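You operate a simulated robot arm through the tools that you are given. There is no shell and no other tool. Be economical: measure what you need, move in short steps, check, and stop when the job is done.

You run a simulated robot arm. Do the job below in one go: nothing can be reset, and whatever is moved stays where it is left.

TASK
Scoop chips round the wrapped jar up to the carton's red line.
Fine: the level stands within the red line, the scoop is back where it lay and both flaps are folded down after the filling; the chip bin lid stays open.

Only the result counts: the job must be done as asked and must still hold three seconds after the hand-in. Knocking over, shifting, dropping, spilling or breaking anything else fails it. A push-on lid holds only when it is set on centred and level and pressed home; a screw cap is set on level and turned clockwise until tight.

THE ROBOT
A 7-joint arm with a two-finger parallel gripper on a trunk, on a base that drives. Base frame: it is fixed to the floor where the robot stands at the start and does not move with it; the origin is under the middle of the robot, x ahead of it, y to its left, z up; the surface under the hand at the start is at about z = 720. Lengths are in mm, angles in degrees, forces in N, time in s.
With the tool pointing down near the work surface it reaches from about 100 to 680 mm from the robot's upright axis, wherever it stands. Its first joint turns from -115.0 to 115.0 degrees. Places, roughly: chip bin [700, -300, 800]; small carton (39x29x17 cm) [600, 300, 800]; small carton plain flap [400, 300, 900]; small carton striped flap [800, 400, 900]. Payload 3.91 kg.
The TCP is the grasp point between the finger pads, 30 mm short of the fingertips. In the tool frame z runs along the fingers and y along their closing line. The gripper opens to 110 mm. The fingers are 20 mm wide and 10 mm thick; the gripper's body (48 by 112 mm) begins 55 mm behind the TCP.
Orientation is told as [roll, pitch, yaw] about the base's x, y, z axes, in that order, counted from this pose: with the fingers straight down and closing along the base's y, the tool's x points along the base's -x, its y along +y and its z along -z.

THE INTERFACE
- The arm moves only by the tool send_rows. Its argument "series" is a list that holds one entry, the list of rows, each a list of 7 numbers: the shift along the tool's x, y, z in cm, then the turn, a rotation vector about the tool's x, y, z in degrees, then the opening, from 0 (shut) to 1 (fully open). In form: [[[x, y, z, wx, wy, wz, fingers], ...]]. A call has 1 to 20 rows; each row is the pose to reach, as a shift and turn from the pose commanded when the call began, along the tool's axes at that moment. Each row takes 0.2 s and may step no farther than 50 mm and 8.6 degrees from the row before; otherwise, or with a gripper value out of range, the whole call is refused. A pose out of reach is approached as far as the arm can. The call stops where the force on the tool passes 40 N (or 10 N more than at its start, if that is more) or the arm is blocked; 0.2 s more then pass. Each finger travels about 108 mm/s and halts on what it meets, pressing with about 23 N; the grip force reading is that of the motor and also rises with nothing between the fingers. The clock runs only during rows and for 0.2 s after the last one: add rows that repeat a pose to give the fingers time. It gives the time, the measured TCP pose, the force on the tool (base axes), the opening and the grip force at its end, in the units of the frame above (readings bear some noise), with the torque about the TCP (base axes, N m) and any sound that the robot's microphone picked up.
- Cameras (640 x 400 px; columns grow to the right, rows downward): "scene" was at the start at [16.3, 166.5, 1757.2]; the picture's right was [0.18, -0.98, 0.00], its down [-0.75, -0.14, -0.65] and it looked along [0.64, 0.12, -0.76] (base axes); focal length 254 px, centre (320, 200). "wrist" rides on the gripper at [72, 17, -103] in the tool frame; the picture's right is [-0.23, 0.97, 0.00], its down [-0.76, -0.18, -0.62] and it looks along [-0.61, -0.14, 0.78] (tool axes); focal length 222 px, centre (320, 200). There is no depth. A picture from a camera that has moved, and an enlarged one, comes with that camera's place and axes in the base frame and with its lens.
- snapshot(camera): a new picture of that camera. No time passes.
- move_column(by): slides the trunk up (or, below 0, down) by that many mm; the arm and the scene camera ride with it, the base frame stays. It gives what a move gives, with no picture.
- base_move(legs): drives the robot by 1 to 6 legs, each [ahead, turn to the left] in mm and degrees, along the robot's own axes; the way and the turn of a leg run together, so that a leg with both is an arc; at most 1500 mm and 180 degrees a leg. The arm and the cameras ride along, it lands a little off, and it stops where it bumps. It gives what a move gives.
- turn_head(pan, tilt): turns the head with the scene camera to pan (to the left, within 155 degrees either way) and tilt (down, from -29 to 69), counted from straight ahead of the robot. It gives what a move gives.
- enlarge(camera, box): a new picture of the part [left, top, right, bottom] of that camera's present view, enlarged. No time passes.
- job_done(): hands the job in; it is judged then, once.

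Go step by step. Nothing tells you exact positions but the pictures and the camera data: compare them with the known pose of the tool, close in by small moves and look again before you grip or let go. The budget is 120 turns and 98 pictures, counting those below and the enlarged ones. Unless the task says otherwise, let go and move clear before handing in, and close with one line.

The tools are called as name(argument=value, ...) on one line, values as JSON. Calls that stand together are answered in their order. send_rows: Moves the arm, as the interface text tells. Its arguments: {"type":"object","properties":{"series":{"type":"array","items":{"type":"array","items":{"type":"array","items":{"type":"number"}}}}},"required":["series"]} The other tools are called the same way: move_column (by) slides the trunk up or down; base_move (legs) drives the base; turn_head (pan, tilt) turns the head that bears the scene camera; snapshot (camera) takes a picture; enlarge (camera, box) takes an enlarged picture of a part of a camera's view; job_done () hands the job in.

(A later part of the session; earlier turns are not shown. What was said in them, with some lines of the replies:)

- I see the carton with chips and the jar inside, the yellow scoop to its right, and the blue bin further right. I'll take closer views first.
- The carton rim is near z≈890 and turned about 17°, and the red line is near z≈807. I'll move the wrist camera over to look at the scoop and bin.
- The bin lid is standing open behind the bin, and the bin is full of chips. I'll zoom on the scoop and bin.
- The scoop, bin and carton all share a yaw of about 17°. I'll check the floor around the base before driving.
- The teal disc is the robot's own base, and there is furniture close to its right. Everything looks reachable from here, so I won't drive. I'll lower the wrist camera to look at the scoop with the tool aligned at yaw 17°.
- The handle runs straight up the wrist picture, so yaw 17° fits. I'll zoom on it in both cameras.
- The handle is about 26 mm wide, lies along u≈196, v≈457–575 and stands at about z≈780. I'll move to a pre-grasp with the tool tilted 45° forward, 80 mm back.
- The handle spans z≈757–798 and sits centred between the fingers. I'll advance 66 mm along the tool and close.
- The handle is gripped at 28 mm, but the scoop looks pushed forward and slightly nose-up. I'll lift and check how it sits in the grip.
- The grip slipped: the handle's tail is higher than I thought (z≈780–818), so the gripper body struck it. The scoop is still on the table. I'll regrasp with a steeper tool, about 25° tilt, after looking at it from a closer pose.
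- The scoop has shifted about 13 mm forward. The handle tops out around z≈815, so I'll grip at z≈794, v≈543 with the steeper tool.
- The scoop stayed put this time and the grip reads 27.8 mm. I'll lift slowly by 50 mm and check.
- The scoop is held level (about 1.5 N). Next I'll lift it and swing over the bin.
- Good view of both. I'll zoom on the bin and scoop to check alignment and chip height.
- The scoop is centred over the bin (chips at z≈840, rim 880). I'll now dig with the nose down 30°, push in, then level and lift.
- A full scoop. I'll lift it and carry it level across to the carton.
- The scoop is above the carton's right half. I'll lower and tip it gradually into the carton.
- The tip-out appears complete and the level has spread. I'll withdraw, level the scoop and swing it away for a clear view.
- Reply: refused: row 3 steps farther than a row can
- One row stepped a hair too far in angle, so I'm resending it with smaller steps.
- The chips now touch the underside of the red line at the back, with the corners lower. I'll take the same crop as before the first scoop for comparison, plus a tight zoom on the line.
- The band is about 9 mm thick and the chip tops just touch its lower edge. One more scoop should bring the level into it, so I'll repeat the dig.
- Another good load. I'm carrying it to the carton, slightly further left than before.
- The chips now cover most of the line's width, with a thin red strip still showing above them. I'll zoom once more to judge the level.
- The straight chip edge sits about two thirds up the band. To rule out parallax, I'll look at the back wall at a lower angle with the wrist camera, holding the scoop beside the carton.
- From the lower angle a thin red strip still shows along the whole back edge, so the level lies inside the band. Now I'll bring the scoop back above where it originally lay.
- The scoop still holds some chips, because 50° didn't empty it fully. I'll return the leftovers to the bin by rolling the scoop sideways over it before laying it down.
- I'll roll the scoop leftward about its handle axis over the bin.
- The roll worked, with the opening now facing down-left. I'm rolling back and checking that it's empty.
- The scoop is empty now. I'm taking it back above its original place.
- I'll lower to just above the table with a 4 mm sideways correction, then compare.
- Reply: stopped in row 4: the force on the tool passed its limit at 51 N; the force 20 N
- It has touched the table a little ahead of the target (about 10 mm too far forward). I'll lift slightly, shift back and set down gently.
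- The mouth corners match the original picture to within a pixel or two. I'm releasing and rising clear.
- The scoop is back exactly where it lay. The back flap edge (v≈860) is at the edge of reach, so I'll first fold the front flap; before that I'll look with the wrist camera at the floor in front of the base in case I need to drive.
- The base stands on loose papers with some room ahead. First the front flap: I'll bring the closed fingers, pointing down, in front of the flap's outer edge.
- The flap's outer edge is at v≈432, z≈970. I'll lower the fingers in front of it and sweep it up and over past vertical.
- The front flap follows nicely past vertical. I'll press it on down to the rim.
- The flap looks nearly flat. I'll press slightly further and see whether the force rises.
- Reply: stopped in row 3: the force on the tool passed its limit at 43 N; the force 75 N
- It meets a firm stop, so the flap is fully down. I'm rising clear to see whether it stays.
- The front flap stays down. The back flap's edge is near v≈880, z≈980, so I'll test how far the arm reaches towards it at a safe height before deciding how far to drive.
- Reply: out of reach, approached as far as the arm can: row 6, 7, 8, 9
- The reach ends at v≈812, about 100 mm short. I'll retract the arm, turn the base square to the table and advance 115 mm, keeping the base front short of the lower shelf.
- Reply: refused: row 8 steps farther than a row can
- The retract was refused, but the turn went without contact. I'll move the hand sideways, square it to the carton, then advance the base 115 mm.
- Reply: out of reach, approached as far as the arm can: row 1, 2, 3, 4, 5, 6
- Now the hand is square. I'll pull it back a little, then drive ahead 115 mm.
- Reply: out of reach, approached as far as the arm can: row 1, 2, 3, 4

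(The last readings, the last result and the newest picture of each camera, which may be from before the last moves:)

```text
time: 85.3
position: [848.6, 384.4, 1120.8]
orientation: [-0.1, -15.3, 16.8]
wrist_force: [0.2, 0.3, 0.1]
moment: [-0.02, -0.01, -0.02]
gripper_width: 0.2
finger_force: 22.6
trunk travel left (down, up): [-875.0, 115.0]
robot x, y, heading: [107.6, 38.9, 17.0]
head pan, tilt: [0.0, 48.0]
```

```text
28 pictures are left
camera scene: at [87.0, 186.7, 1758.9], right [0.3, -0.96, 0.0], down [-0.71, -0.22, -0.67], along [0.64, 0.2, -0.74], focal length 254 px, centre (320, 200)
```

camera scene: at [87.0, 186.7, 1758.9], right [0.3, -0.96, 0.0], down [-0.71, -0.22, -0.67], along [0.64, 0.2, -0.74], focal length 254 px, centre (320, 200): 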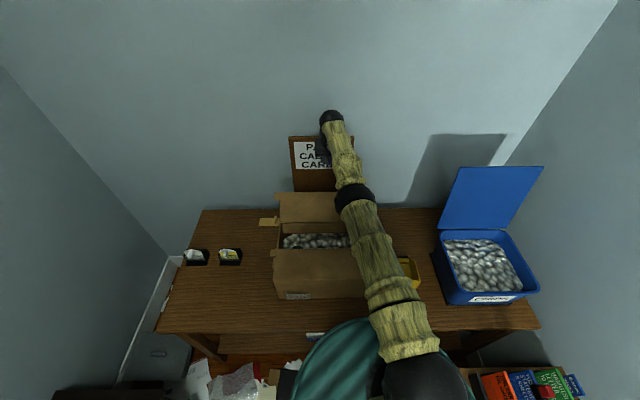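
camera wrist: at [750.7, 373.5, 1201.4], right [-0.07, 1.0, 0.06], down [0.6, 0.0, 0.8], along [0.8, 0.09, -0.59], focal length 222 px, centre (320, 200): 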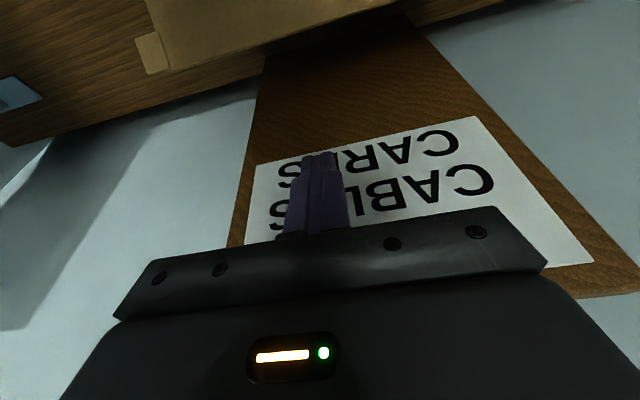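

The base advanced cleanly and the fingers are just behind the flap edge (edge ≈ v 890, z 970). I'll descend part way behind it and check.

send_rows(series=[[[0.5, 0, 2, 0, 0, 0, 0], [1.06, 0, 3.86, 0, 0, 0, 0], [1.6, 0, 5.8, 0, 0, 0, 0], [1.6, 0, 5.8, 0, 0, 0, 0]]])

snapshot(camera="wrist")

enlarge(camera="scene", box=[260, 100, 400, 240])

```text
time: 86.3
position: [848.4, 385.6, 1061.9]
orientation: [-0.1, -15.5, 16.9]
wrist_force: [-0.2, 0.2, 0.6]
moment: [0.0, 0.01, 0.0]
gripper_width: 0.0
finger_force: 22.7
trunk travel left (down, up): [-875.0, 115.0]
robot x, y, heading: [109.3, 34.9, 17.2]
head pan, tilt: [0.0, 48.0]
```

```text
27 pictures are left
camera wrist: at [750.5, 373.6, 1142.3], right [-0.07, 1.0, 0.06], down [0.6, 0.0, 0.8], along [0.8, 0.09, -0.59], focal length 222 px, centre (320, 200)
```

wrist: 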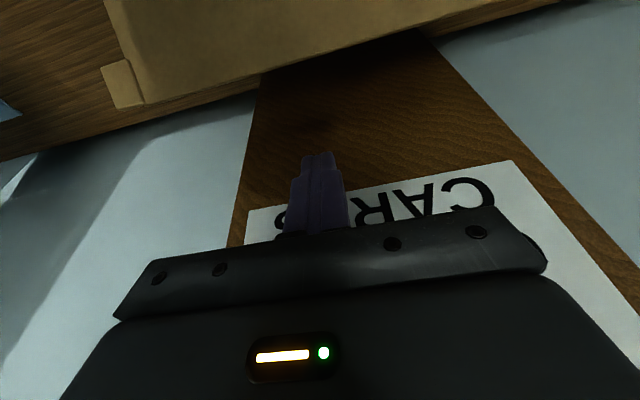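

```text
2.86 times, centred on (330, 170) of scene
camera zoom: at [84.8, 186.0, 1759.0], right [0.3, -0.96, 0.0], down [-0.71, -0.22, -0.67], along [0.64, 0.2, -0.74], focal length 727 px, centre (291, 286)
```

zoom: 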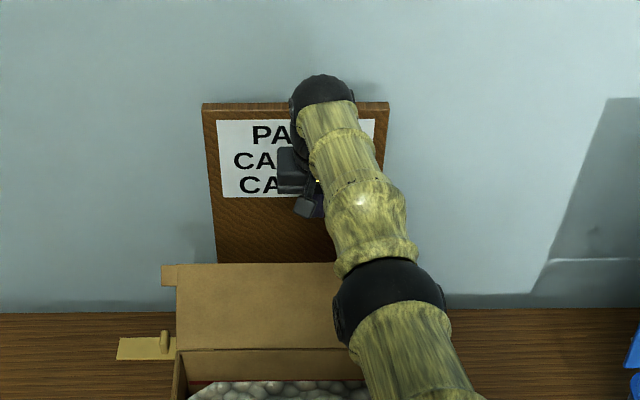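

The fingers are clear behind the edge. I'll descend further, then pull back towards the robot so the flap rises past vertical.

send_rows(series=[[[1.06, 0, 3.86, 0, 0, 0, 0], [2.1, 0, 7.7, 0, 0, 0, 0], [2.1, 0, 7.7, 0, 0, 0, 0]]])

snapshot(camera="wrist")

```text
time: 87.2
position: [840.8, 379.5, 981.6]
orientation: [-0.1, -15.3, 16.8]
wrist_force: [0.8, -0.8, -1.0]
moment: [-0.02, -0.01, -0.05]
gripper_width: 0.1
finger_force: 23.4
out of reach, approached as far as the arm can: row 2, 3
trunk travel left (down, up): [-875.0, 115.0]
robot x, y, heading: [111.9, 34.9, 17.3]
head pan, tilt: [0.0, 48.0]
```

```text
25 pictures are left
camera wrist: at [743.1, 368.7, 1061.3], right [-0.07, 1.0, 0.06], down [0.59, 0.0, 0.8], along [0.8, 0.09, -0.59], focal length 222 px, centre (320, 200)
```

wrist: 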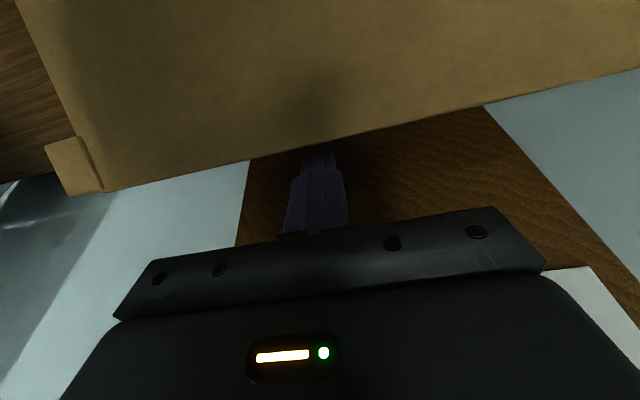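

The fingertips are now behind the edge with about 25 mm overlap. I'm pulling back along the arc.

send_rows(series=[[[1.85, 0, -0.82, 0, 0, 0, 0], [4.08, 0, -2.15, 0, 0, 0, 0], [6.17, 0, -3.97, 0, 0, 0, 0], [8.37, 0, -5.4, 0, 0, 0, 0], [10.66, 0, -6.55, 0, 0, 0, 0], [13.01, 0, -7.4, 0, 0, 0, 0], [15.45, 0, -7.96, 0, 0, 0, 0], [18.02, 0, -8.04, 0, 0, 0, 0]]])

snapshot(camera="wrist")

enlarge(camera="scene", box=[250, 140, 400, 300])

```text
time: 89.0
position: [652.8, 323.9, 1013.5]
orientation: [0.0, -15.5, 16.8]
wrist_force: [0.0, 0.0, -0.5]
moment: [-0.03, -0.01, 0.01]
gripper_width: 0.1
finger_force: 23.2
trunk travel left (down, up): [-875.0, 115.0]
robot x, y, heading: [110.9, 39.0, 17.0]
head pan, tilt: [0.0, 48.0]
```

```text
24 pictures are left
camera wrist: at [553.7, 313.0, 1093.5], right [-0.07, 1.0, 0.06], down [0.59, 0.0, 0.8], along [0.8, 0.09, -0.59], focal length 222 px, centre (320, 200)
```

wrist: 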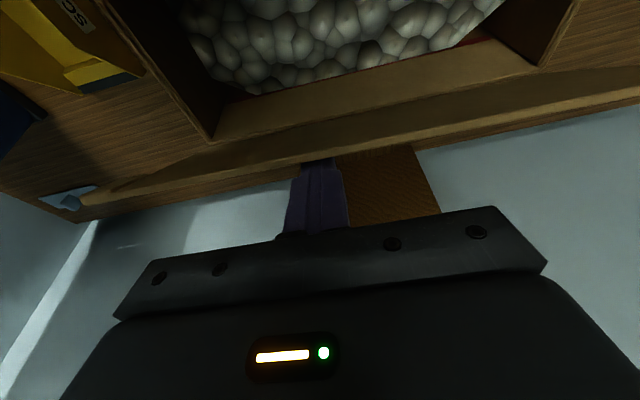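

```text
2.50 times, centred on (325, 220) of scene
camera zoom: at [84.3, 186.1, 1759.0], right [0.3, -0.96, 0.0], down [-0.71, -0.22, -0.67], along [0.64, 0.2, -0.74], focal length 636 px, centre (308, 150)
```

zoom: 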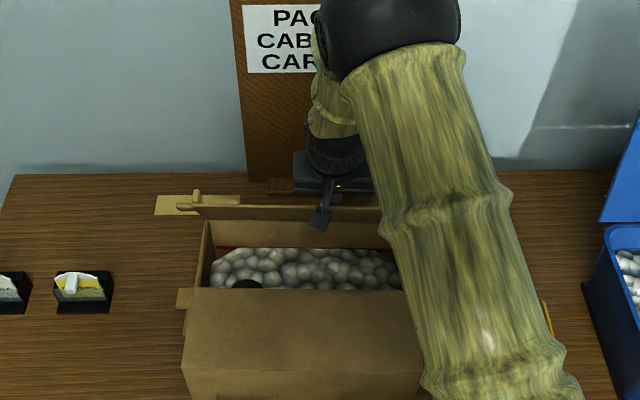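

The back flap is past vertical. I'll press it down to the rim.

send_rows(series=[[[2.31, 0, 1.23, 0, 0, 0, 0], [3.6, 0, 2.2, 0, 0, 0, 0], [4.89, 0, 3.12, 0, 0, 0, 0], [5.8, 0, 4.2, 0, 0, 0, 0], [6.71, 0, 5.21, 0, 0, 0, 0], [6.72, 0, 6.2, 0, 0, 0, 0], [6.6, 0, 6.9, 0, 0, 0, 0], [6.35, 0, 7.28, 0, 0, 0, 0], [6.35, 0, 7.28, 0, 0, 0, 0]]])

snapshot(camera="wrist")

enlarge(camera="scene", box=[250, 140, 400, 300])

```text
time: 91.0
position: [609.6, 311.2, 926.1]
orientation: [-0.2, -15.3, 16.8]
wrist_force: [-6.9, -0.9, 11.5]
moment: [-0.05, 0.23, -0.01]
gripper_width: 0.1
finger_force: 23.3
trunk travel left (down, up): [-875.0, 115.0]
robot x, y, heading: [112.3, 33.9, 17.0]
head pan, tilt: [0.0, 48.0]
```

```text
22 pictures are left
camera wrist: at [511.5, 300.4, 1006.8], right [-0.07, 1.0, 0.06], down [0.59, -0.01, 0.8], along [0.8, 0.09, -0.59], focal length 222 px, centre (320, 200)
```

wrist: 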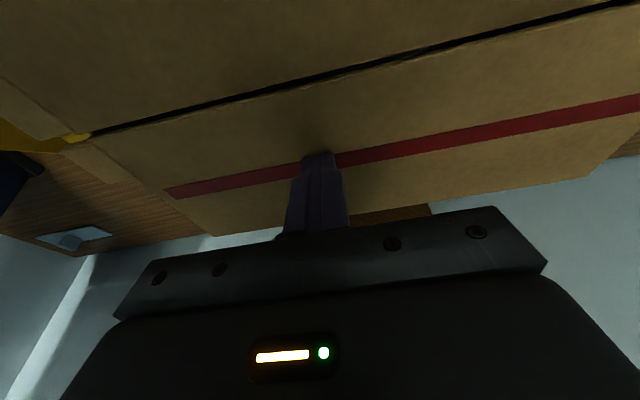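

```text
2.50 times, centred on (325, 220) of scene
camera zoom: at [82.7, 185.2, 1759.2], right [0.3, -0.96, 0.0], down [-0.71, -0.22, -0.67], along [0.64, 0.2, -0.74], focal length 636 px, centre (308, 150)
```

zoom: 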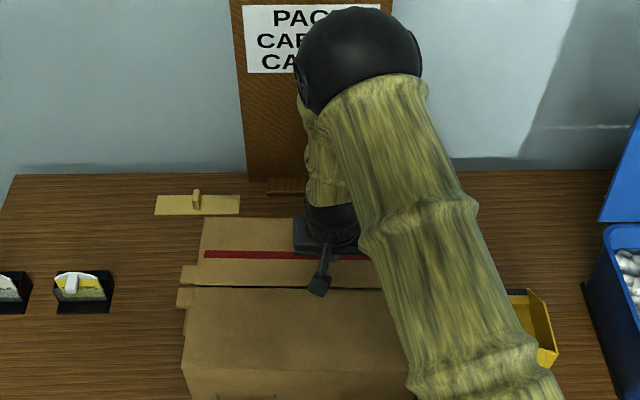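

Both flaps are down (the striped one shows its stripe). I'm lifting clear and checking the whole scene.

send_rows(series=[[[-0.5, 0, -1.9, 0, 0, 0, 0], [-1.5, 0, -5.5, 0, 0, 0, 0], [-2.7, 0, -10, 0, 0, 0, 0], [-3.96, 0, -14.5, 0, 0, 0, 0], [-3.96, -4, -16.5, 0, 0, 0, 0], [-3.96, -8, -18.5, 0, 0, 0, 0], [-3.96, -12, -19, 0, 0, 0, 0], [-3.96, -16, -19, 0, 0, 0, 0], [-3.96, -20, -19, 0, 0, 0, 0], [-3.96, -24, -19, 0, 0, 0, 0], [-3.96, -28, -19, 0, 0, 0, 0], [-3.96, -32, -19, 0, 0, 0, 0], [-3.96, -32, -19, 0, 0, 0, 0], [-3.96, -32, -19, 0, 0, 0, 0]]])

snapshot(camera="scene")

enlarge(camera="scene", box=[250, 170, 420, 310])

```text
time: 94.0
position: [693.3, -0.8, 1118.3]
orientation: [-0.1, -15.5, 16.8]
wrist_force: [-0.2, -0.8, -0.3]
moment: [0.01, 0.0, -0.01]
gripper_width: 0.0
finger_force: 22.9
trunk travel left (down, up): [-875.0, 115.0]
robot x, y, heading: [108.9, 35.7, 17.1]
head pan, tilt: [0.0, 48.0]
```

```text
20 pictures are left
camera scene: at [85.0, 185.2, 1759.1], right [0.3, -0.96, 0.0], down [-0.71, -0.22, -0.67], along [0.64, 0.2, -0.74], focal length 254 px, centre (320, 200)
```

scene: 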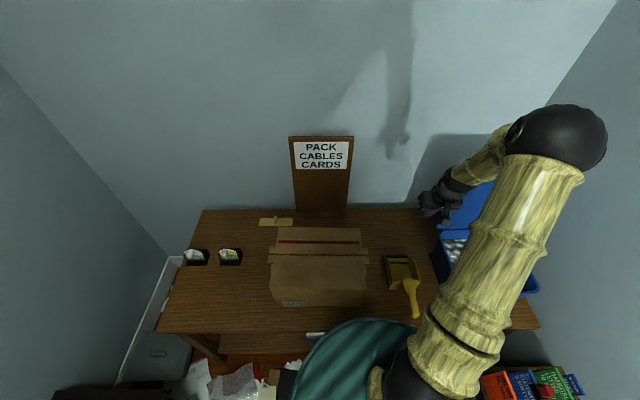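

```text
2.86 times, centred on (335, 240) of scene
camera zoom: at [85.0, 185.2, 1759.1], right [0.3, -0.96, 0.0], down [-0.71, -0.22, -0.67], along [0.64, 0.2, -0.74], focal length 727 px, centre (277, 86)
```

zoom: 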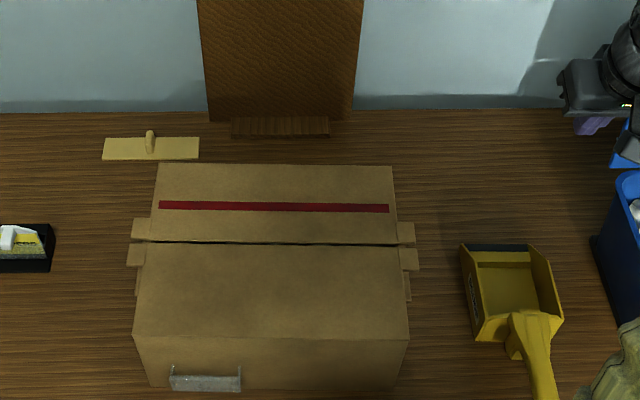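

Both flaps lie flat and stay down. The scoop measures within a few millimetres of its starting place, the bin lid is open and the arm is clear. I'm handing in.

job_done()

```text
The job is handed in.
```

I scooped chips round the jar until they reached the carton's red line, put the scoop back where it lay and folded both flaps down; the bin lid is still open. The level was about two-thirds to four-fifths of the way up the line when I last looked, before closing the flaps.
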